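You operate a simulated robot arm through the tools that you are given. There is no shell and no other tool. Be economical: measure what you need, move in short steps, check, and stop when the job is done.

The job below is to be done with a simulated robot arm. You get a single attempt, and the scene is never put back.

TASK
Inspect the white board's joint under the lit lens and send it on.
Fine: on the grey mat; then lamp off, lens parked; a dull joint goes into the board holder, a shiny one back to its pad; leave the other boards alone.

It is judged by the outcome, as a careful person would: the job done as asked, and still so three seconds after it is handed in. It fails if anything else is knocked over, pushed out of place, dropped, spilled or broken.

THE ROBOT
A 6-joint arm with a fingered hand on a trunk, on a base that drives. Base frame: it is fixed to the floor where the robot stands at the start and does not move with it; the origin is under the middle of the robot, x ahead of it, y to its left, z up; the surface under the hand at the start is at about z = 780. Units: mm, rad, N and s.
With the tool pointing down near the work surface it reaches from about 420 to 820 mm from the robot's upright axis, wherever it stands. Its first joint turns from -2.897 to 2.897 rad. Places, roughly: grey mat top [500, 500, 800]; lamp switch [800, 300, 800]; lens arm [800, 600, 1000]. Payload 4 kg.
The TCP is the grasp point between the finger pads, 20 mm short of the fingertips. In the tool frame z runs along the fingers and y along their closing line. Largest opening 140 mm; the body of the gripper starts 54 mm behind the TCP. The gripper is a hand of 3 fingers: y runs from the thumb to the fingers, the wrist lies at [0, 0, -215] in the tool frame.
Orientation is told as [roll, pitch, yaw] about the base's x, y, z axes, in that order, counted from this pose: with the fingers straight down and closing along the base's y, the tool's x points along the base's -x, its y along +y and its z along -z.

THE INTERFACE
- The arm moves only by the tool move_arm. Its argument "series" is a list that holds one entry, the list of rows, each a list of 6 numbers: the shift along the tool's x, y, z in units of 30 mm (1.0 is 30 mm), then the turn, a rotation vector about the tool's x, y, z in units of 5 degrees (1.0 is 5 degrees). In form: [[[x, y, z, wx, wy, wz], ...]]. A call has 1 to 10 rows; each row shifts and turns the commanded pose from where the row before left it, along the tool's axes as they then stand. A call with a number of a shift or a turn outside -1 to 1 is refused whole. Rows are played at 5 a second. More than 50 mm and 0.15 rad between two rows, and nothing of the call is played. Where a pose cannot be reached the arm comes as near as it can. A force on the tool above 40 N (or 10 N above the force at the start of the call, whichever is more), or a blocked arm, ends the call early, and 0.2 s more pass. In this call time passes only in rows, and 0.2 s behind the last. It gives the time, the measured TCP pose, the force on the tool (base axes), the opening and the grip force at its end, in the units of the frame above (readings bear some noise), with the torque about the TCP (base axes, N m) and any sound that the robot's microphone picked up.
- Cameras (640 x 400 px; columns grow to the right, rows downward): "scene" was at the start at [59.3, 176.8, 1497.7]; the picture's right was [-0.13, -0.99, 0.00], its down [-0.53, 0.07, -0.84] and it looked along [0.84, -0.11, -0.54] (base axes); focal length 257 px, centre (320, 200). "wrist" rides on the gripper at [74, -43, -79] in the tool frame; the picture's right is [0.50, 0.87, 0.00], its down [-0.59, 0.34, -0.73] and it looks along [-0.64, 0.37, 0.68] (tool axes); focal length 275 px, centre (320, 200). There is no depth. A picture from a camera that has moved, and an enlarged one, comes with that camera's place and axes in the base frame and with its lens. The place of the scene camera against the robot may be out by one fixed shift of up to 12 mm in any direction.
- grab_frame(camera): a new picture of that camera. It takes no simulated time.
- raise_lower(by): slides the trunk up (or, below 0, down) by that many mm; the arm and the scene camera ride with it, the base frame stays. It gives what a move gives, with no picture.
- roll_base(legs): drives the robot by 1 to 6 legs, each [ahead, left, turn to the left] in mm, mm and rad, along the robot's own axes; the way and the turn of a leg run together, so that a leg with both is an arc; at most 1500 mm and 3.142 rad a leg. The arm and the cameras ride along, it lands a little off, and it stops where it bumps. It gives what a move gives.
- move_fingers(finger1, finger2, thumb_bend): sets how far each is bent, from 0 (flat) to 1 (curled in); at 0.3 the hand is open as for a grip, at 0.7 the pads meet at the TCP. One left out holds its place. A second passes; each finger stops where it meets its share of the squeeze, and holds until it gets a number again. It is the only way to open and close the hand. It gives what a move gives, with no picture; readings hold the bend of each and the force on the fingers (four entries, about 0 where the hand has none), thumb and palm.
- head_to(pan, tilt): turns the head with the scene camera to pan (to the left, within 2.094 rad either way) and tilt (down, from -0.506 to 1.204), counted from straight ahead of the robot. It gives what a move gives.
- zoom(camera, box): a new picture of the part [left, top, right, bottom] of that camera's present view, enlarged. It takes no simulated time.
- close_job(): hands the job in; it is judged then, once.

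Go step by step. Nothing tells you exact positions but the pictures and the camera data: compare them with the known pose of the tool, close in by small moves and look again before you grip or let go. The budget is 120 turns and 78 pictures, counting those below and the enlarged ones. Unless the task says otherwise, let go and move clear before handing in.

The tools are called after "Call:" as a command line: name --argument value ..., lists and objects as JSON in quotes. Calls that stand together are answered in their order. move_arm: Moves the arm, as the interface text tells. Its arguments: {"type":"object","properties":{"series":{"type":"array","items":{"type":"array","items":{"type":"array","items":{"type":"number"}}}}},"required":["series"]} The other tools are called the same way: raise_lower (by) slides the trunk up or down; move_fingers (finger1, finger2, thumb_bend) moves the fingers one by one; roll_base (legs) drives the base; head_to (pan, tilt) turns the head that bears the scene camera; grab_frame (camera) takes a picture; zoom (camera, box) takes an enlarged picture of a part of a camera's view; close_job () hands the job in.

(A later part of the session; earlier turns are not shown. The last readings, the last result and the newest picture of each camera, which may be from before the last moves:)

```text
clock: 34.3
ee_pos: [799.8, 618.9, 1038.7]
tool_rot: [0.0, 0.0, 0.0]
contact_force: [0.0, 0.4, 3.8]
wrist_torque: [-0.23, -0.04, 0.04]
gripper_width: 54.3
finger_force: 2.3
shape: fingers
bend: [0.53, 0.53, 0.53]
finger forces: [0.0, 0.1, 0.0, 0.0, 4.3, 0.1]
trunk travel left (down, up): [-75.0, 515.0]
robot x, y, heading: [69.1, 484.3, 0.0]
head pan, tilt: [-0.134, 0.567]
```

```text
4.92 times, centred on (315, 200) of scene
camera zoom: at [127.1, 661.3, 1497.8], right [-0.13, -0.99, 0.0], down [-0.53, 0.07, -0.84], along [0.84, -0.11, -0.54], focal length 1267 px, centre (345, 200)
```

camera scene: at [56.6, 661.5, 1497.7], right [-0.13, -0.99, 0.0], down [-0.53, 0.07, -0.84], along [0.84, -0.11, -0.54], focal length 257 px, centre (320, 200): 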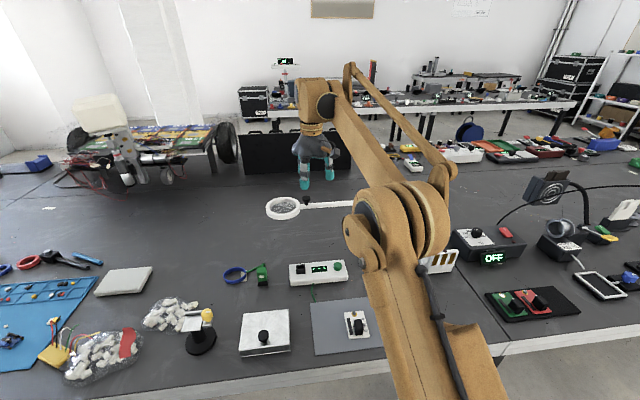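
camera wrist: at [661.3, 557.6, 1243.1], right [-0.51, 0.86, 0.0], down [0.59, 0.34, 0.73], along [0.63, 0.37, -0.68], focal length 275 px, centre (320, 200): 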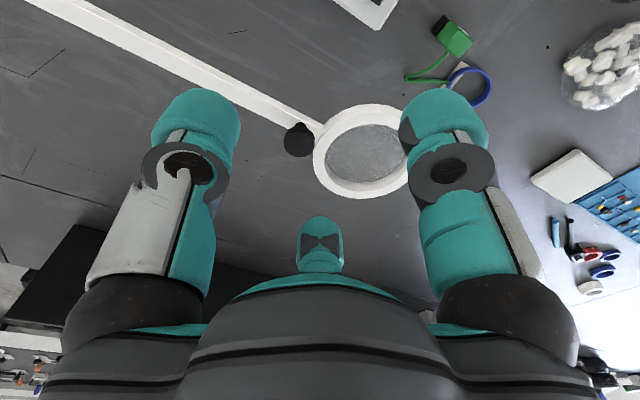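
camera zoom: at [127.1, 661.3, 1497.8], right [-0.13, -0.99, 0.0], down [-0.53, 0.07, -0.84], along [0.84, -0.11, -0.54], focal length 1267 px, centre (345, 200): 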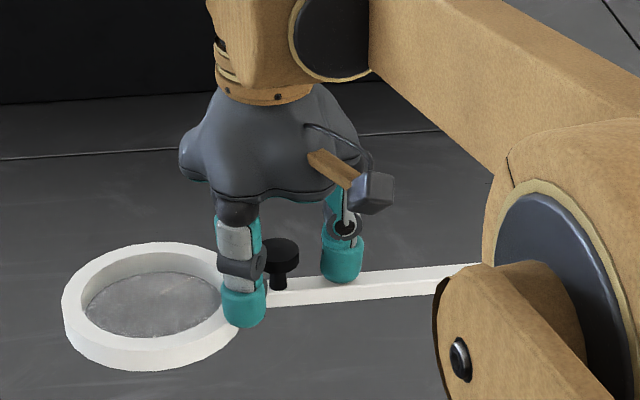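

The thumb lightly touches the bar, so the depth is right. I'll rise 2 mm and close on the knob.

Call:
move_arm --series '[[[0.03, -0.03, -0.07, 0, 0, 0]]]'

Call:
move_fingers --finger1 0.68 --finger2 0.68 --thumb_bend 0.68

Call:
zoom --camera "wrist" --box '[160, 90, 480, 290]'

```text
clock: 34.7
ee_pos: [800.0, 616.6, 1039.4]
tool_rot: [0.001, 0.0, 0.001]
contact_force: [0.6, 0.2, -0.4]
wrist_torque: [0.0, 0.01, 0.03]
gripper_width: 54.3
finger_force: 0.0
shape: fingers
bend: [0.53, 0.53, 0.53]
finger forces: [0.0, 0.1, 0.0, 0.0, 0.0, 0.0]
trunk travel left (down, up): [-75.0, 515.0]
robot x, y, heading: [66.0, 484.8, -0.003]
head pan, tilt: [-0.134, 0.567]
```

```text
clock: 35.7
ee_pos: [798.8, 616.5, 1040.0]
tool_rot: [0.0, -0.002, 0.0]
contact_force: [0.2, -2.6, -2.4]
wrist_torque: [-0.01, -0.01, 0.01]
gripper_width: 23.8
finger_force: 10.9
shape: fingers
bend: [0.63, 0.64, 0.64]
finger forces: [7.0, 5.0, 0.1, 0.1, 9.9, 0.1]
trunk travel left (down, up): [-75.0, 515.0]
robot x, y, heading: [69.1, 480.9, 0.0]
head pan, tilt: [-0.134, 0.567]
```

```text
2.00 times, centred on (320, 190) of wrist
camera zoom: at [724.6, 574.4, 1119.2], right [-0.5, 0.87, 0.0], down [0.59, 0.34, 0.73], along [0.64, 0.37, -0.68], focal length 551 px, centre (320, 220)
```

zoom: 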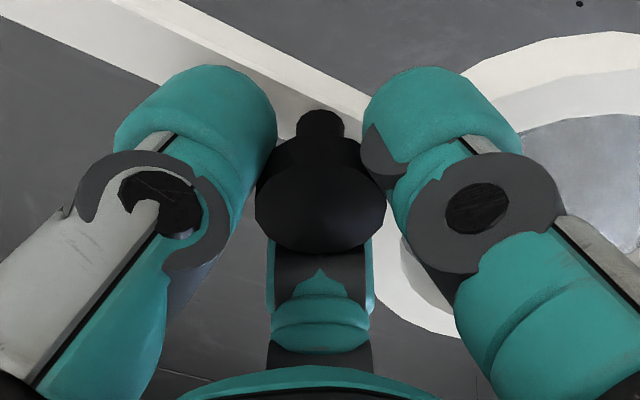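

The knob is gripped at [799, 616.5], which I'll record as the parked position. I'll swing it along the arc about the post, rotating the hand with it, starting with a short test.

Call:
move_arm --series '[[[0.663, -0.014, 0, 0, 0, -1], [0.663, -0.014, 0, 0, 0, -1]]]'

```text
clock: 36.3
ee_pos: [761.3, 614.8, 1039.1]
tool_rot: [0.001, -0.001, 0.177]
contact_force: [0.5, -4.2, 1.3]
wrist_torque: [-0.05, -0.01, 0.0]
gripper_width: 23.7
finger_force: 11.8
shape: fingers
bend: [0.63, 0.65, 0.64]
finger forces: [7.3, 5.1, 0.1, 0.0, 11.2, 0.1]
trunk travel left (down, up): [-75.0, 515.0]
robot x, y, heading: [67.8, 484.8, 0.002]
head pan, tilt: [-0.134, 0.567]
```

It swings freely with low forces. I'll continue.

Call:
move_arm --series '[[[0.663, -0.025, 0, 0, 0, -1], [0.663, -0.02, 0, 0, 0, -1], [0.663, -0.02, 0, 0, 0, -1], [0.663, -0.02, 0, 0, 0, -1]]]'

Call:
grab_frame --camera "scene"

```text
clock: 37.3
ee_pos: [685.2, 587.1, 1038.8]
tool_rot: [-0.001, 0.0, 0.527]
contact_force: [5.7, -11.8, 8.6]
wrist_torque: [-0.27, -0.1, 0.1]
gripper_width: 23.7
finger_force: 13.4
shape: fingers
bend: [0.64, 0.65, 0.63]
finger forces: [6.6, 4.7, 0.0, 0.0, 15.1, 0.1]
trunk travel left (down, up): [-75.0, 515.0]
robot x, y, heading: [67.2, 483.7, 0.0]
head pan, tilt: [-0.134, 0.567]
```

```text
42 pictures are left
camera scene: at [128.3, 659.3, 1498.1], right [-0.14, -0.99, 0.0], down [-0.53, 0.07, -0.84], along [0.84, -0.11, -0.54], focal length 257 px, centre (320, 200)
```

scene: 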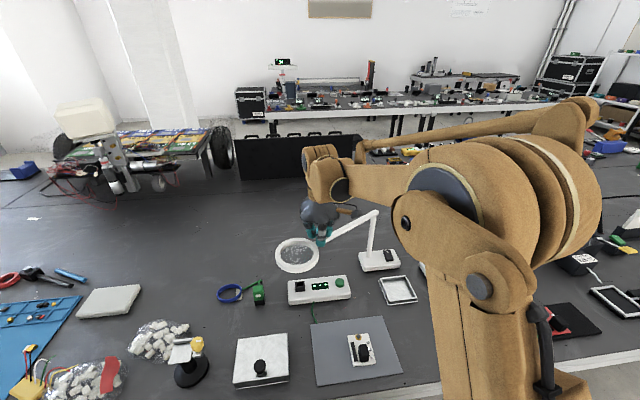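

There's slight inward pull, so the true arc radius is a bit smaller (about 214 mm, post near [795, 402]). I'll correct inward and continue.

Call:
move_arm --series '[[[0.6, -0.1, 0.02, 0, 0, -1], [0.625, -0.034, 0, 0, 0, -1], [0.625, -0.034, 0, 0, 0, -1], [0.625, -0.034, 0, 0, 0, -1]]]'

```text
clock: 38.3
ee_pos: [627.9, 541.2, 1037.9]
tool_rot: [0.0, -0.002, 0.876]
contact_force: [6.1, -5.7, 17.0]
wrist_torque: [-0.21, -0.1, 0.01]
gripper_width: 23.5
finger_force: 15.4
shape: fingers
bend: [0.64, 0.65, 0.63]
finger forces: [9.4, 6.4, 0.0, 0.0, 14.3, 0.0]
trunk travel left (down, up): [-75.0, 515.0]
robot x, y, heading: [68.3, 482.5, 0.004]
head pan, tilt: [-0.134, 0.567]
```

Call:
move_arm --series '[[[0.6, -0.09, -0.08, 0, 0, -1], [0.625, -0.035, 0, 0, 0, -1], [0.625, -0.035, 0, 0, 0, -1], [0.625, -0.035, 0, 0, 0, -1]]]'

Call:
grab_frame --camera "scene"

Call:
grab_frame --camera "wrist"

```text
clock: 39.3
ee_pos: [596.4, 475.2, 1041.0]
tool_rot: [-0.003, 0.0, 1.226]
contact_force: [5.6, 18.8, 16.1]
wrist_torque: [0.58, -0.04, -0.22]
gripper_width: 15.2
finger_force: 11.7
shape: fingers
bend: [0.65, 0.6, 0.67]
finger forces: [2.9, 18.4, 0.0, 0.0, 1.9, 0.0]
trunk travel left (down, up): [-75.0, 515.0]
robot x, y, heading: [70.3, 484.2, 0.007]
head pan, tilt: [-0.134, 0.567]
```

```text
41 pictures are left
camera scene: at [127.2, 664.6, 1497.7], right [-0.13, -0.99, 0.0], down [-0.53, 0.07, -0.84], along [0.84, -0.11, -0.54], focal length 257 px, centre (320, 200)
```

scene: 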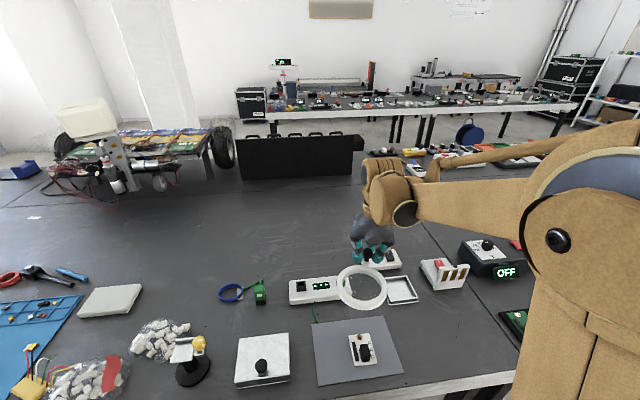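

```text
40 pictures are left
camera wrist: at [610.4, 391.3, 1119.7], right [-0.98, -0.18, 0.0], down [-0.12, 0.67, 0.73], along [-0.13, 0.72, -0.68], focal length 275 px, centre (320, 200)
```

wrist: 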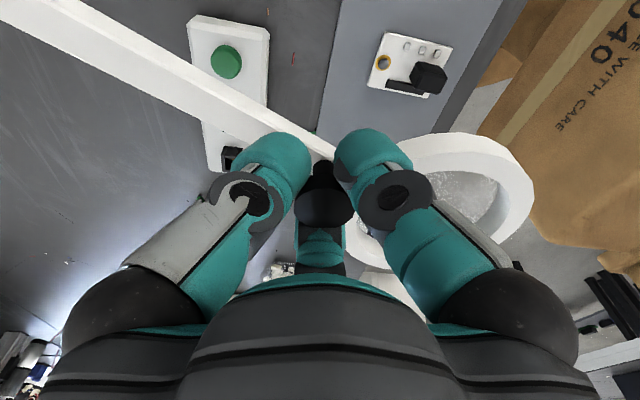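

The lens centre is now about [509, 494], over the joint at [518, 499]. I'll ease off and release the knob straight up.

Call:
move_arm --series '[[[-0.1, 0, -0.04, 0, 0, 0]]]'

Call:
move_fingers --finger1 0.5 --finger2 0.5 --thumb_bend 0.5

Call:
move_arm --series '[[[0, 0, -0.6, 0, 0, 0], [0, 0, -1, 0, 0, 0], [0, 0, -1, 0, 0, 0], [0, 0, -1, 0, 0, 0]]]'

Call:
grab_frame --camera "wrist"

```text
clock: 39.7
ee_pos: [596.6, 475.9, 1038.6]
tool_rot: [-0.002, 0.003, 1.223]
contact_force: [2.0, 11.8, 10.9]
wrist_torque: [0.43, -0.01, -0.12]
gripper_width: 15.1
finger_force: 10.8
shape: fingers
bend: [0.65, 0.6, 0.67]
finger forces: [4.3, 14.4, 0.1, 0.0, 2.5, 0.0]
trunk travel left (down, up): [-75.0, 515.0]
robot x, y, heading: [67.8, 484.2, 0.004]
head pan, tilt: [-0.134, 0.567]
```

```text
clock: 40.7
ee_pos: [595.2, 474.7, 1040.2]
tool_rot: [-0.001, 0.0, 1.221]
contact_force: [0.1, 0.3, -0.6]
wrist_torque: [0.01, -0.02, -0.05]
gripper_width: 63.6
finger_force: 0.0
shape: fingers
bend: [0.5, 0.5, 0.5]
finger forces: [0.0, 0.0, 0.0, 0.1, 0.0, 0.1]
trunk travel left (down, up): [-75.0, 515.0]
robot x, y, heading: [67.8, 483.5, -0.003]
head pan, tilt: [-0.134, 0.567]
```

```text
clock: 41.7
ee_pos: [597.4, 474.5, 1146.2]
tool_rot: [-0.001, -0.002, 1.222]
contact_force: [-0.3, 0.4, 0.7]
wrist_torque: [0.01, -0.01, 0.02]
gripper_width: 63.7
finger_force: 0.1
shape: fingers
bend: [0.5, 0.5, 0.5]
finger forces: [0.0, 0.0, 0.0, 0.0, 0.1, 0.0]
trunk travel left (down, up): [-75.0, 515.0]
robot x, y, heading: [69.4, 487.7, 0.002]
head pan, tilt: [-0.134, 0.567]
```

```text
39 pictures are left
camera wrist: at [610.6, 390.6, 1226.6], right [-0.98, -0.17, 0.0], down [-0.12, 0.67, 0.73], along [-0.13, 0.72, -0.68], focal length 275 px, centre (320, 200)
```

wrist: 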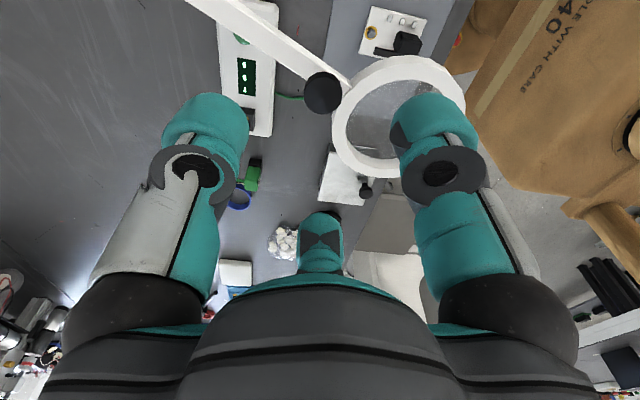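

The lens sits over the joint: lens [520, 504], joint [518, 499]. Next is the lamp switch near [774, 321]. I'll drive right first so my forearm stays clear of the lens bar and post.

Call:
roll_base --legs '[[0, -330, 0]]'

Call:
grab_frame --camera "scene"

Call:
grab_frame --camera "wrist"

```text
clock: 43.9
ee_pos: [596.4, 141.3, 1146.3]
tool_rot: [-0.001, -0.002, 1.226]
contact_force: [0.7, 0.3, 0.3]
wrist_torque: [0.03, -0.02, -0.03]
gripper_width: 63.4
finger_force: 0.0
shape: fingers
bend: [0.5, 0.5, 0.5]
finger forces: [0.0, 0.1, 0.1, 0.0, 0.1, 0.0]
trunk travel left (down, up): [-75.0, 515.0]
robot x, y, heading: [69.1, 148.3, 0.002]
head pan, tilt: [-0.134, 0.567]
```

```text
38 pictures are left
camera scene: at [127.6, 327.0, 1497.8], right [-0.13, -0.99, 0.0], down [-0.53, 0.07, -0.84], along [0.84, -0.11, -0.54], focal length 257 px, centre (320, 200)
```

scene: 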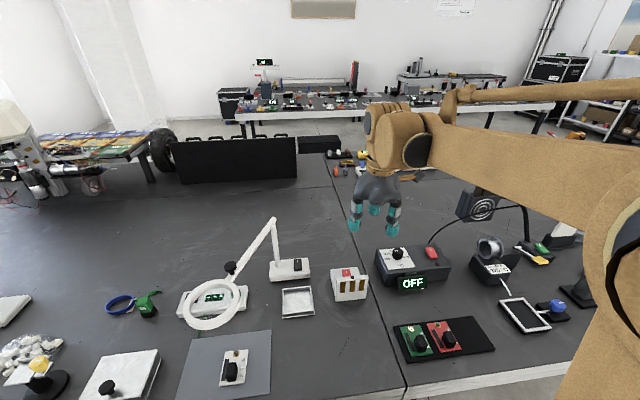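

```text
37 pictures are left
camera wrist: at [611.4, 57.7, 1226.2], right [-0.98, -0.18, 0.0], down [-0.12, 0.67, 0.73], along [-0.13, 0.72, -0.68], focal length 275 px, centre (320, 200)
```

wrist: 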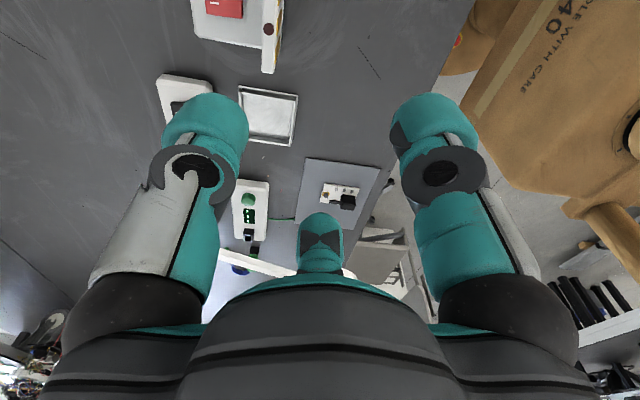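

Call:
zoom --camera "scene" --box '[250, 240, 330, 290]'

Call:
move_fingers --finger1 0.95 --finger2 0.4 --thumb_bend 0.95

Call:
move_arm --series '[[[-0.05, -1, 0.6, 0, 0, 0], [-0.4, -1, 0.6, 0, 0, 0], [-0.4, -1, 0.6, 0, 0, 0], [-0.4, -1, 0.6, 0, 0, 0]]]'

Call:
grab_frame --camera "wrist"

```text
8.00 times, centred on (290, 265) of scene
camera zoom: at [127.6, 327.0, 1497.8], right [-0.13, -0.99, 0.0], down [-0.53, 0.07, -0.84], along [0.84, -0.11, -0.54], focal length 2059 px, centre (560, -320)
```

zoom: 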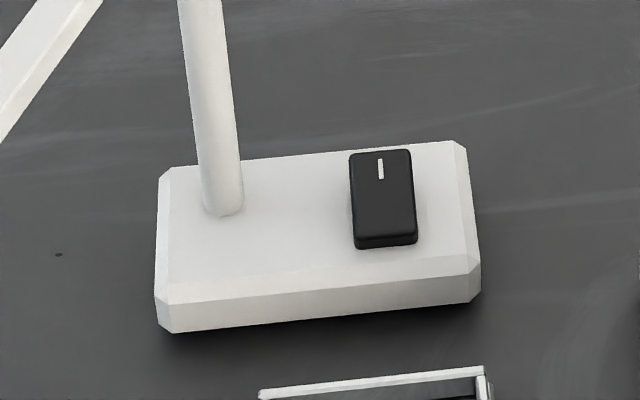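

```text
clock: 44.9
ee_pos: [596.8, 141.9, 1146.1]
tool_rot: [0.0, 0.0, 1.225]
contact_force: [0.6, 0.0, 0.0]
wrist_torque: [-0.03, -0.01, -0.03]
gripper_width: 0.3
finger_force: 0.1
shape: fingers
bend: [0.81, 0.4, 0.79]
finger forces: [0.0, 0.0, 0.1, 0.0, 0.0, 0.0]
trunk travel left (down, up): [-75.0, 515.0]
robot x, y, heading: [65.9, 148.9, -0.003]
head pan, tilt: [-0.134, 0.567]
```

```text
clock: 45.9
ee_pos: [724.3, 138.4, 1074.0]
tool_rot: [0.0, 0.0, 1.224]
contact_force: [0.7, -0.1, 0.0]
wrist_torque: [0.0, 0.0, -0.04]
gripper_width: 0.1
finger_force: 0.0
shape: fingers
bend: [0.87, 0.4, 0.81]
finger forces: [0.0, 0.0, 0.0, 0.0, 0.0, 0.0]
trunk travel left (down, up): [-75.0, 515.0]
robot x, y, heading: [67.1, 148.6, 0.002]
head pan, tilt: [-0.134, 0.567]
```

```text
35 pictures are left
camera wrist: at [738.9, 54.0, 1154.2], right [-0.98, -0.18, 0.0], down [-0.12, 0.67, 0.73], along [-0.13, 0.72, -0.68], focal length 275 px, centre (320, 200)
```

wrist: 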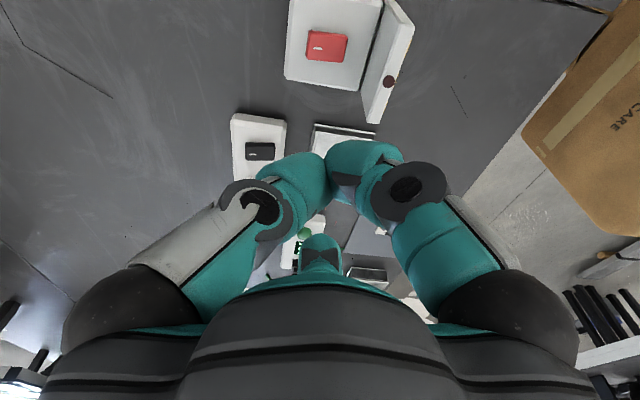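

The rocker is at about [781, 322, 815] with an "I" mark at the far end. I'll check how low each fingertip hangs.

Call:
zoom --camera "scene" --box '[290, 150, 450, 250]'

```text
4.00 times, centred on (370, 200) of scene
camera zoom: at [128.6, 327.6, 1497.7], right [-0.13, -0.99, 0.0], down [-0.53, 0.07, -0.84], along [0.84, -0.11, -0.54], focal length 1029 px, centre (120, 200)
```

zoom: 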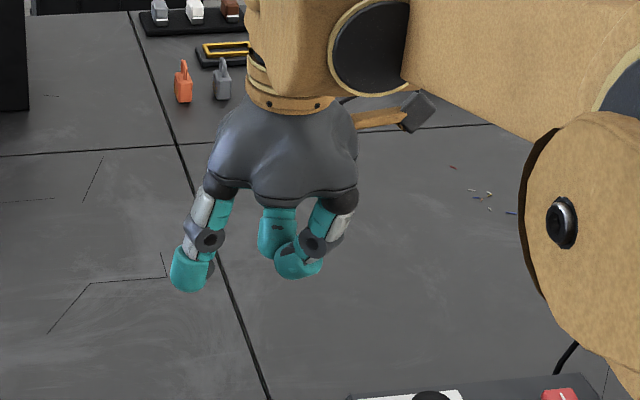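

Finger 2's tip hangs about 63 mm out (toward +y) and about 27 mm below the TCP. I'll place it above the marked (far) end of the rocker.

Call:
move_arm --series '[[[-0.8, -0.21, 0.9, 0, 0, 0], [-0.8, -0.21, 0.9, 0, 0, 0], [-0.8, -0.21, 0.9, 0, 0, 0], [-0.8, -0.21, 0.9, 0, 0, 0], [-0.8, -0.21, 0.9, 0, 0, 0], [-0.78, -0.21, 0.9, 0, 0, 0]]]'

Call:
zoom --camera "scene" --box '[240, 210, 370, 291]'

Call:
zoom --camera "wrist" --box '[160, 40, 480, 300]'

```text
clock: 47.3
ee_pos: [808.7, 257.7, 913.9]
tool_rot: [0.002, 0.0, 1.223]
contact_force: [0.1, -0.3, 0.3]
wrist_torque: [0.0, 0.0, 0.03]
gripper_width: 0.0
finger_force: 0.1
shape: fingers
bend: [0.89, 0.4, 0.81]
finger forces: [0.0, 0.0, 0.0, 0.0, 0.1, 0.2]
trunk travel left (down, up): [-75.0, 515.0]
robot x, y, heading: [67.9, 150.2, 0.005]
head pan, tilt: [-0.134, 0.567]
```

```text
4.92 times, centred on (305, 250) of scene
camera zoom: at [128.3, 327.9, 1497.7], right [-0.13, -0.99, 0.0], down [-0.53, 0.07, -0.84], along [0.84, -0.11, -0.54], focal length 1267 px, centre (394, -49)
```

zoom: 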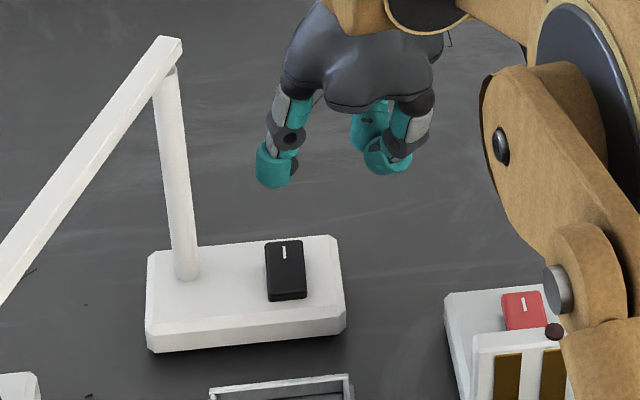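

```text
1.54 times, centred on (320, 170) of wrist
camera zoom: at [823.9, 175.1, 994.6], right [-0.98, -0.18, 0.0], down [-0.12, 0.67, 0.73], along [-0.13, 0.72, -0.68], focal length 424 px, centre (320, 246)
```

zoom: 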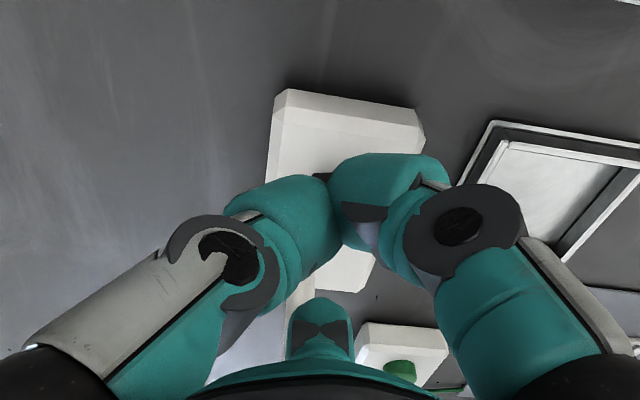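

The tip is lined up over the far end of the rocker. I'll lower it, then press in small steps.

Call:
move_arm --series '[[[0, 0, 0.9, 0, 0, 0], [0, 0, 0.9, 0, 0, 0], [0, 0, 0.2, 0, 0, 0]]]'

Call:
move_arm --series '[[[0, 0, 0.15, 0, 0, 0], [0, 0, 0.15, 0, 0, 0], [0, 0, 0.15, 0, 0, 0]]]'

Call:
zoom --camera "scene" --box '[180, 200, 340, 300]'

```text
clock: 48.1
ee_pos: [806.6, 259.7, 856.2]
tool_rot: [-0.001, 0.001, 1.226]
contact_force: [0.3, 0.0, 0.0]
wrist_torque: [0.02, 0.03, 0.0]
gripper_width: 0.0
finger_force: 0.0
shape: fingers
bend: [0.9, 0.4, 0.82]
finger forces: [0.1, 0.0, 0.0, 0.0, 0.0, 0.0]
trunk travel left (down, up): [-75.0, 515.0]
robot x, y, heading: [70.8, 152.0, 0.004]
head pan, tilt: [-0.134, 0.567]
```

```text
clock: 48.9
ee_pos: [807.2, 254.2, 844.9]
tool_rot: [-0.003, -0.001, 1.218]
contact_force: [1.9, -5.2, 20.4]
wrist_torque: [1.4, 0.27, -0.06]
gripper_width: 0.0
finger_force: 10.5
shape: fingers
bend: [0.9, 0.39, 0.82]
finger forces: [0.0, 20.0, 0.2, 0.1, 0.0, 0.0]
trunk travel left (down, up): [-75.0, 515.0]
robot x, y, heading: [70.2, 152.2, -0.001]
head pan, tilt: [-0.134, 0.567]
stopped in row 3: the force on the tool passed its limit at 45 N (the readings are from after the stop); the commanded pose is now the measured one
```

```text
4.00 times, centred on (260, 250) of scene
camera zoom: at [126.1, 326.3, 1498.1], right [-0.13, -0.99, 0.0], down [-0.53, 0.07, -0.84], along [0.84, -0.11, -0.54], focal length 1029 px, centre (560, 0)
```

zoom: 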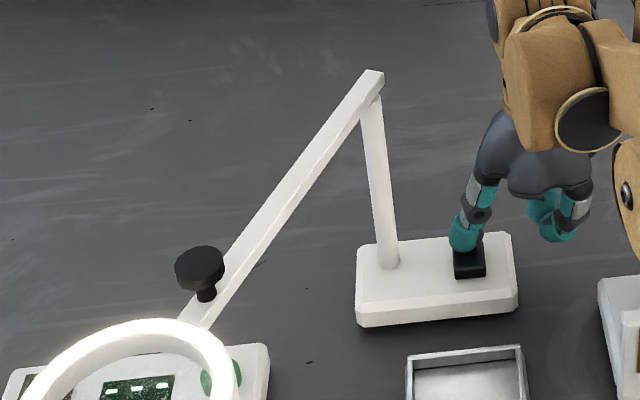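

The ring is glowing, so the lamp is on. I'll lift the finger away and look at the joint in the light.

Call:
move_arm --series '[[[0, 0, -0.5, 0, 0, 0], [0, 0, -1, 0, 0, 0], [0, 0, -1, 0, 0, 0], [0, 0, -1, 0, 0, 0]]]'

Call:
zoom --camera "scene" --box '[160, 260, 320, 360]'

Call:
zoom --camera "scene" --box '[212, 340, 260, 370]'

```text
clock: 49.9
ee_pos: [808.6, 253.8, 950.3]
tool_rot: [-0.001, -0.001, 1.22]
contact_force: [-0.3, -0.1, 0.3]
wrist_torque: [-0.01, -0.01, 0.0]
gripper_width: 0.0
finger_force: 0.1
shape: fingers
bend: [0.9, 0.4, 0.82]
finger forces: [0.1, 0.0, 0.1, 0.1, 0.0, 0.1]
trunk travel left (down, up): [-75.0, 515.0]
robot x, y, heading: [68.1, 151.2, 0.001]
head pan, tilt: [-0.134, 0.567]
```

```text
4.00 times, centred on (240, 310) of scene
camera zoom: at [128.1, 327.3, 1497.7], right [-0.13, -0.99, 0.0], down [-0.53, 0.07, -0.84], along [0.84, -0.11, -0.54], focal length 1029 px, centre (640, -240)
```

zoom: 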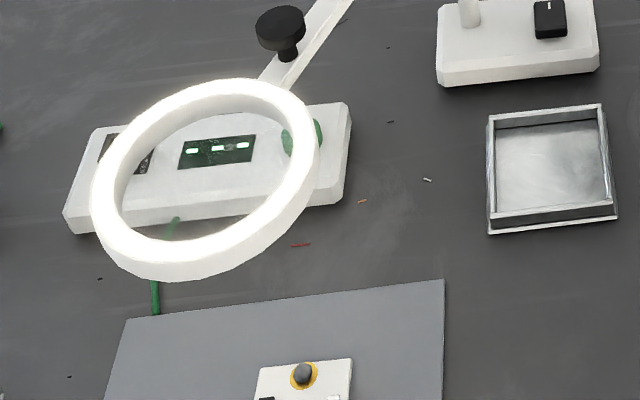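

```text
13.33 times, centred on (236, 355) of scene
camera zoom: at [128.1, 327.3, 1497.7], right [-0.13, -0.99, 0.0], down [-0.53, 0.07, -0.84], along [0.84, -0.11, -0.54], focal length 3431 px, centre (1440, -1867)
```

zoom: 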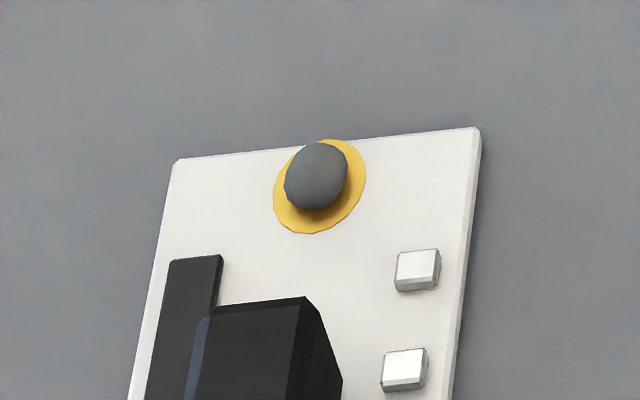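

Under the lit lens the joint shows as matte grey with no highlight, unlike the mirror-like one on the green board, so it is dull. I'll look at the switch before turning the lamp off, and at the candidates for the board holder.

Call:
zoom --camera "scene" --box '[262, 250, 318, 285]'

Call:
zoom --camera "scene" --box '[440, 200, 640, 325]'

```text
11.43 times, centred on (290, 268) of scene
camera zoom: at [128.1, 327.3, 1497.7], right [-0.13, -0.99, 0.0], down [-0.53, 0.07, -0.84], along [0.84, -0.11, -0.54], focal length 2941 px, centre (663, -571)
```

zoom: 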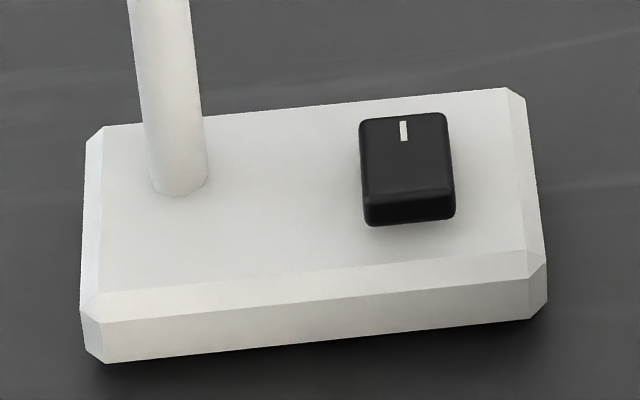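

```text
3.20 times, centred on (540, 262) of scene
camera zoom: at [128.1, 327.3, 1497.7], right [-0.13, -0.99, 0.0], down [-0.53, 0.07, -0.84], along [0.84, -0.11, -0.54], focal length 824 px, centre (-384, 0)
```

zoom: 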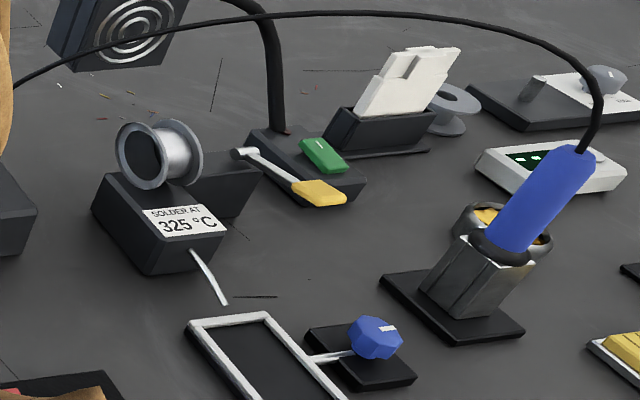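

The rocker's near end is now raised, and pressing it turns the lamp off. I'll shift the fingertip to the near end and press in small steps.

Call:
move_arm --series '[[[0.09, 0.54, 0, 0, 0, 0], [0.09, 0.53, 0, 0, 0, 0], [0, 0, 0.9, 0, 0, 0], [0, 0, 0.9, 0, 0, 0], [0, 0, 0.9, 0, 0, 0]]]'

Call:
zoom --camera "scene" --box '[240, 210, 370, 291]'

Call:
move_arm --series '[[[0, 0, 0.15, 0, 0, 0], [0, 0, 0.15, 0, 0, 0], [0, 0, 0.15, 0, 0, 0], [0, 0, 0.15, 0, 0, 0], [0, 0, 0.15, 0, 0, 0]]]'

Call:
zoom --camera "scene" --box '[180, 200, 340, 300]'

```text
clock: 51.1
ee_pos: [775.8, 260.5, 865.8]
tool_rot: [-0.001, 0.0, 1.22]
contact_force: [0.3, -0.6, 0.8]
wrist_torque: [-0.02, 0.0, -0.03]
gripper_width: 0.0
finger_force: 0.0
shape: fingers
bend: [0.9, 0.4, 0.82]
finger forces: [0.0, 0.1, 0.0, 0.0, 0.0, 0.1]
trunk travel left (down, up): [-75.0, 515.0]
robot x, y, heading: [68.7, 150.5, 0.007]
head pan, tilt: [-0.134, 0.567]
```

```text
4.92 times, centred on (305, 250) of scene
camera zoom: at [128.6, 327.4, 1497.7], right [-0.13, -0.99, 0.0], down [-0.53, 0.07, -0.84], along [0.84, -0.11, -0.54], focal length 1267 px, centre (394, -49)
```

zoom: 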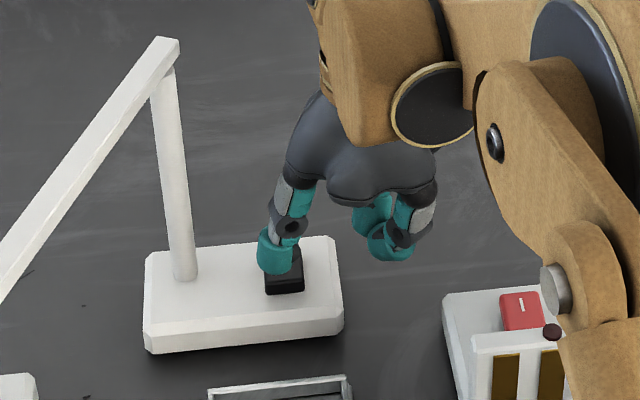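

```text
clock: 52.3
ee_pos: [777.6, 261.7, 844.8]
tool_rot: [-0.002, -0.002, 1.218]
contact_force: [2.2, -1.4, 11.0]
wrist_torque: [0.7, 0.09, -0.07]
gripper_width: 0.1
finger_force: 5.4
shape: fingers
bend: [0.9, 0.39, 0.82]
finger forces: [0.0, 11.3, 0.0, 0.1, 0.0, 0.1]
trunk travel left (down, up): [-75.0, 515.0]
robot x, y, heading: [68.9, 153.5, 0.002]
head pan, tilt: [-0.134, 0.567]
```

```text
4.00 times, centred on (260, 250) of scene
camera zoom: at [127.4, 326.9, 1498.0], right [-0.13, -0.99, 0.0], down [-0.53, 0.07, -0.84], along [0.84, -0.11, -0.54], focal length 1029 px, centre (560, 0)
```

zoom: 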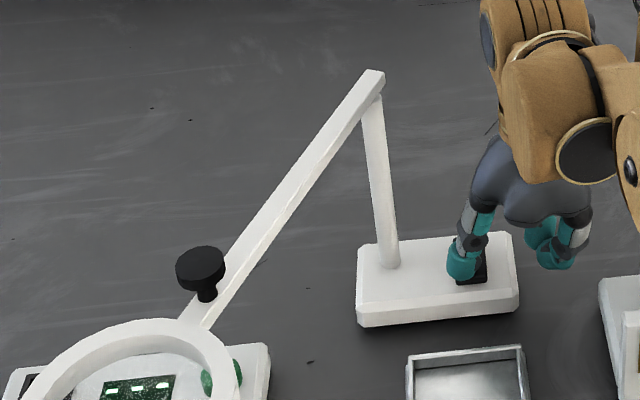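

The lamp is off. I'll rise clear and return to the pose over the knob to park the lens.

Call:
move_arm --series '[[[0, 0, -0.6, 0, 0, 0], [0, 0, -1, 0, 0, 0], [0, 0, -1, 0, 0, 0], [0, 0, -1, 0, 0, 0], [0.97, 0.72, -1, 0, 0, 0], [0.97, 0.72, -1, 0, 0, 0], [0.97, 0.72, -1, 0, 0, 0], [0.97, 0.72, -1, 0, 0, 0], [0.97, 0.72, -1, 0, 0, 0], [0.97, 0.72, -1, 0, 0, 0]]]'

Call:
move_fingers --finger1 0.5 --finger2 0.5 --thumb_bend 0.5

Call:
roll_base --legs '[[0, 332, 0]]'

Call:
grab_frame --camera "wrist"

```text
clock: 54.5
ee_pos: [594.3, 139.6, 1130.3]
tool_rot: [-0.001, -0.001, 1.22]
contact_force: [0.0, 0.6, 0.5]
wrist_torque: [0.01, 0.0, -0.01]
gripper_width: 0.1
finger_force: 0.0
shape: fingers
bend: [0.91, 0.4, 0.82]
finger forces: [0.0, 0.0, 0.0, 0.1, 0.0, 0.0]
trunk travel left (down, up): [-75.0, 515.0]
robot x, y, heading: [68.2, 149.3, 0.003]
head pan, tilt: [-0.134, 0.567]
```

```text
clock: 55.5
ee_pos: [594.4, 138.7, 1130.1]
tool_rot: [-0.001, 0.001, 1.219]
contact_force: [-0.3, 0.0, -0.6]
wrist_torque: [0.03, -0.01, -0.01]
gripper_width: 64.0
finger_force: 0.1
shape: fingers
bend: [0.5, 0.5, 0.5]
finger forces: [0.0, 0.0, 0.0, 0.1, 0.0, 0.0]
trunk travel left (down, up): [-75.0, 515.0]
robot x, y, heading: [69.1, 151.7, -0.003]
head pan, tilt: [-0.134, 0.567]
```

```text
clock: 57.7
ee_pos: [593.9, 473.3, 1130.5]
tool_rot: [0.0, 0.001, 1.216]
contact_force: [-0.4, -0.7, -0.1]
wrist_torque: [-0.02, -0.01, 0.0]
gripper_width: 63.8
finger_force: 0.0
shape: fingers
bend: [0.5, 0.5, 0.5]
finger forces: [0.0, 0.1, 0.0, 0.1, 0.0, 0.1]
trunk travel left (down, up): [-75.0, 515.0]
robot x, y, heading: [70.3, 483.6, -0.006]
head pan, tilt: [-0.134, 0.567]
```

```text
24 pictures are left
camera wrist: at [608.6, 389.3, 1209.8], right [-0.99, -0.17, 0.0], down [-0.11, 0.67, 0.73], along [-0.12, 0.72, -0.68], focal length 275 px, centre (320, 200)
```

wrist: 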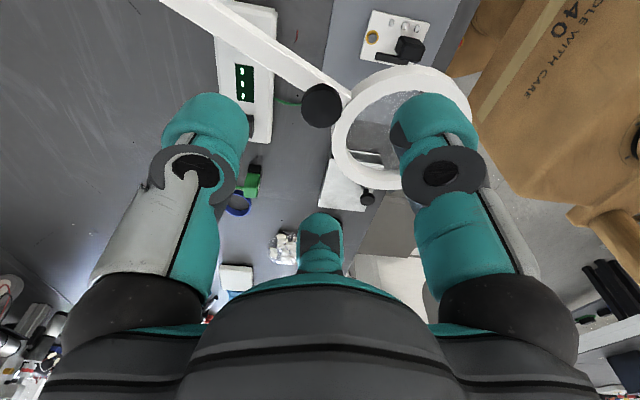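

The knob is at about [593, 477], almost under the hand. I'll lower over it and grip.

Call:
move_arm --series '[[[-0.08, 0.06, 0.9, 0, 0, 0], [0, 0, 0.9, 0, 0, 0], [0, 0, 0.9, 0, 0, 0], [0, 0, 0.25, 0, 0, 0]]]'

Call:
move_fingers --finger1 0.68 --finger2 0.68 --thumb_bend 0.68

```text
clock: 58.7
ee_pos: [596.0, 474.0, 1041.5]
tool_rot: [-0.003, -0.001, 1.214]
contact_force: [-0.2, -0.3, -0.7]
wrist_torque: [0.03, 0.0, -0.01]
gripper_width: 63.6
finger_force: 0.1
shape: fingers
bend: [0.5, 0.5, 0.5]
finger forces: [0.0, 0.1, 0.0, 0.0, 0.0, 0.0]
trunk travel left (down, up): [-75.0, 515.0]
robot x, y, heading: [73.8, 485.5, -0.006]
head pan, tilt: [-0.134, 0.567]
```

```text
clock: 59.7
ee_pos: [595.8, 474.7, 1041.4]
tool_rot: [-0.002, 0.0, 1.215]
contact_force: [-2.6, 6.8, -4.9]
wrist_torque: [0.01, 0.03, 0.05]
gripper_width: 14.7
finger_force: 8.1
shape: fingers
bend: [0.65, 0.6, 0.67]
finger forces: [3.5, 10.8, 0.1, 0.0, 1.8, 0.0]
trunk travel left (down, up): [-75.0, 515.0]
robot x, y, heading: [68.0, 487.1, -0.002]
head pan, tilt: [-0.134, 0.567]
```

The knob is a few mm toward finger 2, so I'll open, recentre and regrip.

Call:
move_fingers --finger1 0.52 --finger2 0.52 --thumb_bend 0.52

Call:
move_arm --series '[[[-0.18, 0.1, 0, 0, 0, 0], [0, 0, 0, 0, 0, 0]]]'

Call:
move_fingers --finger1 0.69 --finger2 0.69 --thumb_bend 0.69

```text
clock: 60.7
ee_pos: [596.8, 472.9, 1041.0]
tool_rot: [-0.002, 0.0, 1.216]
contact_force: [0.6, -0.4, -0.4]
wrist_torque: [0.0, 0.01, 0.02]
gripper_width: 57.4
finger_force: 0.1
shape: fingers
bend: [0.52, 0.52, 0.52]
finger forces: [0.1, 0.1, 0.0, 0.0, 0.1, 0.0]
trunk travel left (down, up): [-75.0, 515.0]
robot x, y, heading: [70.6, 485.8, -0.003]
head pan, tilt: [-0.134, 0.567]
```

```text
clock: 61.3
ee_pos: [595.1, 479.9, 1041.9]
tool_rot: [-0.001, -0.002, 1.215]
contact_force: [0.1, 0.2, -0.8]
wrist_torque: [0.0, 0.01, 0.0]
gripper_width: 57.0
finger_force: 0.1
shape: fingers
bend: [0.52, 0.52, 0.52]
finger forces: [0.1, 0.0, 0.0, 0.0, 0.0, 0.1]
trunk travel left (down, up): [-75.0, 515.0]
robot x, y, heading: [71.8, 488.5, -0.003]
head pan, tilt: [-0.134, 0.567]
```

```text
clock: 62.3
ee_pos: [593.4, 480.4, 1040.5]
tool_rot: [-0.003, 0.0, 1.215]
contact_force: [-1.5, 1.3, -1.5]
wrist_torque: [0.04, 0.04, 0.02]
gripper_width: 20.6
finger_force: 12.2
shape: fingers
bend: [0.63, 0.63, 0.65]
finger forces: [7.8, 9.4, 0.0, 0.0, 7.4, 0.0]
trunk travel left (down, up): [-75.0, 515.0]
robot x, y, heading: [69.0, 485.7, -0.001]
head pan, tilt: [-0.134, 0.567]
```

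A good even grip. Fitting the arc gives the post at [794.4, 400.7] and R = 216, so 69.4° back to park. I'll begin the return swing.

Call:
move_arm --series '[[[-0.6216, -0.0424, 0, 0, 0, 0.9914], [-0.6216, -0.0424, 0, 0, 0, 0.9914], [-0.6216, -0.0424, 0, 0, 0, 0.9914], [-0.6216, -0.0424, 0, 0, 0, 0.9914]]]'

```text
clock: 63.3
ee_pos: [635.7, 543.7, 1040.5]
tool_rot: [0.0, -0.002, 0.865]
contact_force: [11.1, -10.1, -4.2]
wrist_torque: [-0.19, -0.18, 0.02]
gripper_width: 21.0
finger_force: 12.9
shape: fingers
bend: [0.64, 0.63, 0.65]
finger forces: [6.3, 7.0, 0.0, 0.1, 12.3, 0.0]
trunk travel left (down, up): [-75.0, 515.0]
robot x, y, heading: [71.3, 484.4, -0.001]
head pan, tilt: [-0.134, 0.567]
```

Call:
move_arm --series '[[[-0.6, -0.11, 0.02, 0, 0, 0.9914], [-0.618, -0.042, 0, 0, 0, 0.9914], [-0.618, -0.042, 0, 0, 0, 0.9914]]]'

```text
clock: 64.1
ee_pos: [676.3, 580.2, 1042.0]
tool_rot: [-0.002, 0.0, 0.608]
contact_force: [6.2, -10.1, -6.4]
wrist_torque: [-0.16, -0.15, 0.01]
gripper_width: 21.3
finger_force: 12.1
shape: fingers
bend: [0.64, 0.63, 0.65]
finger forces: [6.2, 7.0, 0.0, 0.1, 11.9, 0.0]
trunk travel left (down, up): [-75.0, 515.0]
robot x, y, heading: [65.9, 489.6, -0.001]
head pan, tilt: [-0.134, 0.567]
```

Call:
move_arm --series '[[[-0.6, -0.09, 0.04, 0, 0, 0.99], [-0.615, -0.035, 0, 0, 0, 0.99], [-0.615, -0.03, 0, 0, 0, 0.99], [-0.615, -0.03, 0, 0, 0, 0.99]]]'

```text
clock: 65.1
ee_pos: [744.1, 607.4, 1040.4]
tool_rot: [0.0, -0.001, 0.264]
contact_force: [1.8, -3.1, 1.5]
wrist_torque: [-0.05, -0.04, 0.07]
gripper_width: 20.9
finger_force: 14.1
shape: fingers
bend: [0.64, 0.63, 0.65]
finger forces: [7.8, 9.8, 0.0, 0.0, 10.6, 0.1]
trunk travel left (down, up): [-75.0, 515.0]
robot x, y, heading: [68.1, 486.6, -0.005]
head pan, tilt: [-0.134, 0.567]
```

Call:
move_arm --series '[[[-0.62, -0.042, 0, 0, 0, 1], [-0.62, -0.042, 0, 0, 0, 1], [-0.62, -0.042, 0, 0, 0, 1]]]'

Call:
move_arm --series '[[[0, 0, 0, 0, 0, 0]]]'

```text
clock: 65.9
ee_pos: [797.0, 615.4, 1040.5]
tool_rot: [-0.001, -0.003, 0.001]
contact_force: [0.2, -0.9, 6.8]
wrist_torque: [-0.02, 0.02, 0.09]
gripper_width: 20.9
finger_force: 15.4
shape: fingers
bend: [0.64, 0.63, 0.65]
finger forces: [8.7, 11.2, 0.0, 0.0, 10.9, 0.0]
trunk travel left (down, up): [-75.0, 515.0]
robot x, y, heading: [72.9, 486.5, -0.002]
head pan, tilt: [-0.134, 0.567]
```

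```text
clock: 66.3
ee_pos: [797.1, 613.8, 1040.1]
tool_rot: [0.001, -0.004, 0.001]
contact_force: [-0.7, 0.8, 9.9]
wrist_torque: [0.02, 0.0, 0.11]
gripper_width: 20.6
finger_force: 15.9
shape: fingers
bend: [0.64, 0.63, 0.65]
finger forces: [9.4, 11.3, 0.1, 0.0, 10.9, 0.1]
trunk travel left (down, up): [-75.0, 515.0]
robot x, y, heading: [68.3, 485.4, -0.005]
head pan, tilt: [-0.134, 0.567]
```

I'm within about 2 mm of the parked spot. I'll nudge the last bit, release and rise, then compare pictures.

Call:
move_arm --series '[[[-0.07, 0, -0.03, 0, 0, 0], [0, 0, 0, 0, 0, 0]]]'

Call:
move_fingers --finger1 0.5 --finger2 0.5 --thumb_bend 0.5

Call:
move_arm --series '[[[0, 0, -0.5, 0, 0, 0], [0, 0, -1, 0, 0, 0], [0, 0, -1, 0, 0, 0], [0, 0, -1, 0, 0, 0], [1, 0, -0.6, 0, 0, 0], [1, 0, -0.1, 0, 0, 0], [1, 0, 0, 0, 0, 0]]]'

Call:
grab_frame --camera "wrist"

```text
clock: 66.9
ee_pos: [798.3, 613.0, 1040.0]
tool_rot: [-0.001, 0.0, 0.001]
contact_force: [-15.5, -0.7, -2.3]
wrist_torque: [0.0, 0.3, 0.13]
gripper_width: 21.9
finger_force: 13.2
shape: fingers
bend: [0.63, 0.63, 0.65]
finger forces: [10.1, 6.9, 0.1, 0.1, 8.9, 0.1]
trunk travel left (down, up): [-75.0, 515.0]
robot x, y, heading: [67.8, 483.1, -0.005]
head pan, tilt: [-0.134, 0.567]
```

```text
clock: 67.9
ee_pos: [800.4, 613.5, 1039.9]
tool_rot: [-0.001, -0.003, 0.001]
contact_force: [0.4, 0.0, -0.4]
wrist_torque: [0.0, 0.0, 0.01]
gripper_width: 63.6
finger_force: 0.0
shape: fingers
bend: [0.5, 0.5, 0.5]
finger forces: [0.0, 0.1, 0.1, 0.0, 0.0, 0.0]
trunk travel left (down, up): [-75.0, 515.0]
robot x, y, heading: [72.7, 486.8, -0.002]
head pan, tilt: [-0.134, 0.567]
```

```text
clock: 69.5
ee_pos: [709.5, 613.3, 1165.4]
tool_rot: [-0.001, -0.002, 0.002]
contact_force: [-0.1, -0.3, 0.9]
wrist_torque: [0.01, -0.01, 0.0]
gripper_width: 63.6
finger_force: 0.1
shape: fingers
bend: [0.5, 0.5, 0.5]
finger forces: [0.0, 0.0, 0.0, 0.0, 0.0, 0.0]
trunk travel left (down, up): [-75.0, 515.0]
robot x, y, heading: [70.5, 483.4, -0.005]
head pan, tilt: [-0.134, 0.567]
```

```text
23 pictures are left
camera wrist: at [635.0, 571.5, 1246.0], right [-0.5, 0.87, 0.0], down [0.59, 0.34, 0.74], along [0.64, 0.37, -0.68], focal length 275 px, centre (320, 200)
```

wrist: 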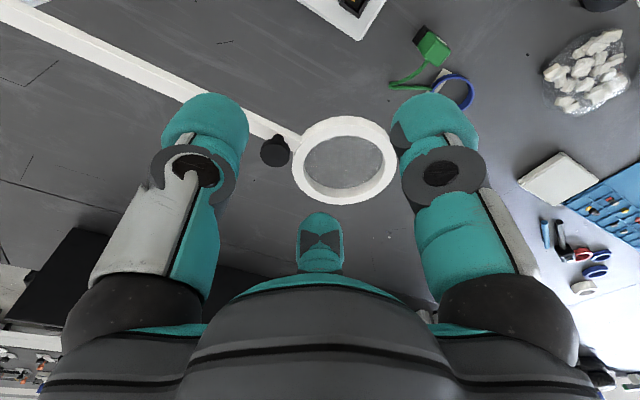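

The lens is back at its park stop. Next I'll drive back to near the start spot, where both the mat and the board holder (the white frame near [512, -333]) are in reach.

Call:
roll_base --legs '[[-70, -430, 0.004]]'

Call:
grab_frame --camera "scene"

```text
clock: 72.2
ee_pos: [640.6, 191.0, 1165.9]
tool_rot: [-0.001, -0.002, 0.016]
contact_force: [0.5, -0.7, 0.0]
wrist_torque: [-0.02, 0.03, 0.03]
gripper_width: 63.4
finger_force: 0.2
shape: fingers
bend: [0.5, 0.5, 0.5]
finger forces: [0.0, 0.1, 0.1, 0.0, 0.1, 0.1]
trunk travel left (down, up): [-75.0, 515.0]
robot x, y, heading: [2.6, 50.4, 0.012]
head pan, tilt: [-0.134, 0.567]
```

```text
22 pictures are left
camera scene: at [59.0, 230.9, 1497.8], right [-0.12, -0.99, 0.0], down [-0.53, 0.07, -0.84], along [0.84, -0.1, -0.54], focal length 257 px, centre (320, 200)
```

scene: 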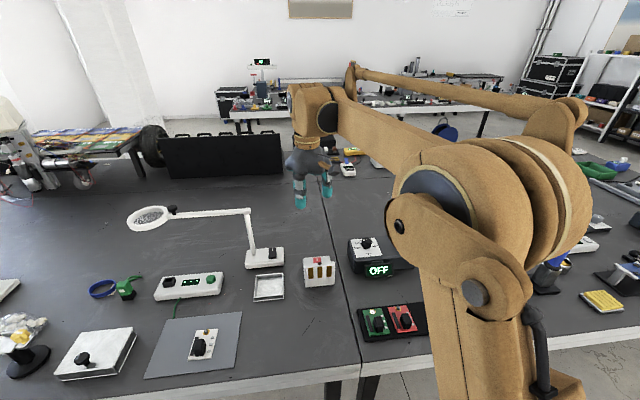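

Everything looks in place. I'll move the hand back over the board on the mat.

Call:
move_arm --series '[[[0.557, 1, 0.5, 0, 0, 0], [0.557, 1, 0.5, 0, 0, 0], [0.557, 1, 0.5, 0, 0, 0], [0.557, 1, 0.5, 0, 0, 0], [0.557, 1, 0.5, 0, 0, 0], [0.557, 1, 0.5, 0, 0, 0], [0.557, 1, 0.5, 0, 0, 0], [0.557, 1, 0.5, 0, 0, 0], [0.557, 1, 0.5, 0, 0, 0], [0.557, 1, 0.5, 0, 0, 0.18]]]'

Call:
move_arm --series '[[[0, 0.3, 0.8, 0, 0, 0], [0, 0, 1, 0, 0, 0], [0, 0, 1, 0, 0, 0]]]'

Call:
grab_frame --camera "wrist"

```text
clock: 74.4
ee_pos: [469.5, 491.7, 1014.1]
tool_rot: [0.001, -0.004, 0.0]
contact_force: [-0.9, 0.2, 0.2]
wrist_torque: [0.0, 0.05, 0.0]
gripper_width: 63.8
finger_force: 0.1
shape: fingers
bend: [0.5, 0.5, 0.5]
finger forces: [0.0, 0.0, 0.0, 0.0, 0.1, 0.1]
trunk travel left (down, up): [-75.0, 515.0]
robot x, y, heading: [0.5, 53.3, 0.01]
head pan, tilt: [-0.134, 0.567]
```

```text
clock: 75.2
ee_pos: [470.8, 498.4, 932.5]
tool_rot: [0.0, -0.002, 0.003]
contact_force: [-0.3, 0.1, -0.1]
wrist_torque: [-0.03, -0.02, 0.01]
gripper_width: 63.4
finger_force: 0.1
shape: fingers
bend: [0.5, 0.5, 0.5]
finger forces: [0.0, 0.0, 0.0, 0.0, 0.0, 0.0]
trunk travel left (down, up): [-75.0, 515.0]
robot x, y, heading: [3.1, 56.0, 0.012]
head pan, tilt: [-0.134, 0.567]
```

```text
21 pictures are left
camera wrist: at [395.7, 455.5, 1012.4], right [-0.5, 0.87, 0.0], down [0.59, 0.34, 0.74], along [0.64, 0.37, -0.68], focal length 275 px, centre (320, 200)
```

wrist: 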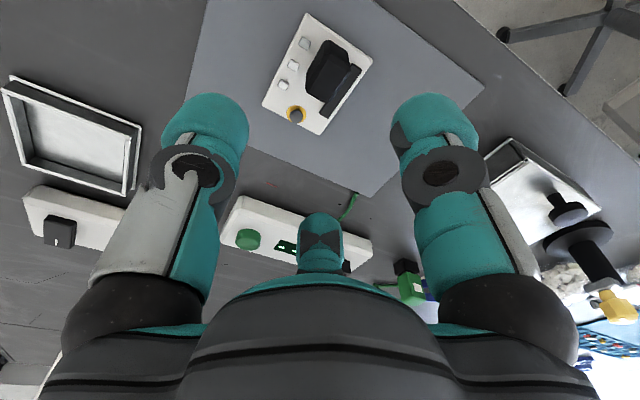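

The block lies as expected under the hand. I'll lower and grip as before.

Call:
move_arm --series '[[[0.1, 0.13, 0.9, 0, 0, 0], [0, 0, 0.9, 0, 0, 0], [0, 0, 0.9, 0, 0, 0], [0, 0, 0.9, 0, 0, 0], [0, 0, 0.13, 0, 0, 0]]]'

Call:
move_fingers --finger1 0.7 --finger2 0.7 --thumb_bend 0.7

```text
clock: 76.4
ee_pos: [467.9, 499.1, 820.0]
tool_rot: [-0.001, -0.004, 0.002]
contact_force: [0.2, 0.7, -0.4]
wrist_torque: [0.0, -0.02, -0.05]
gripper_width: 63.8
finger_force: 0.1
shape: fingers
bend: [0.5, 0.5, 0.5]
finger forces: [0.1, 0.0, 0.0, 0.0, 0.1, 0.0]
trunk travel left (down, up): [-75.0, 515.0]
robot x, y, heading: [0.1, 53.0, 0.009]
head pan, tilt: [-0.134, 0.567]
```

```text
clock: 77.4
ee_pos: [466.8, 499.6, 820.8]
tool_rot: [0.0, -0.001, 0.002]
contact_force: [0.1, 0.1, -0.2]
wrist_torque: [0.02, -0.01, 0.04]
gripper_width: 23.8
finger_force: 14.1
shape: fingers
bend: [0.61, 0.61, 0.67]
finger forces: [9.7, 10.0, 0.0, 0.1, 7.2, 0.1]
trunk travel left (down, up): [-75.0, 515.0]
robot x, y, heading: [3.0, 52.3, 0.014]
head pan, tilt: [-0.134, 0.567]
```

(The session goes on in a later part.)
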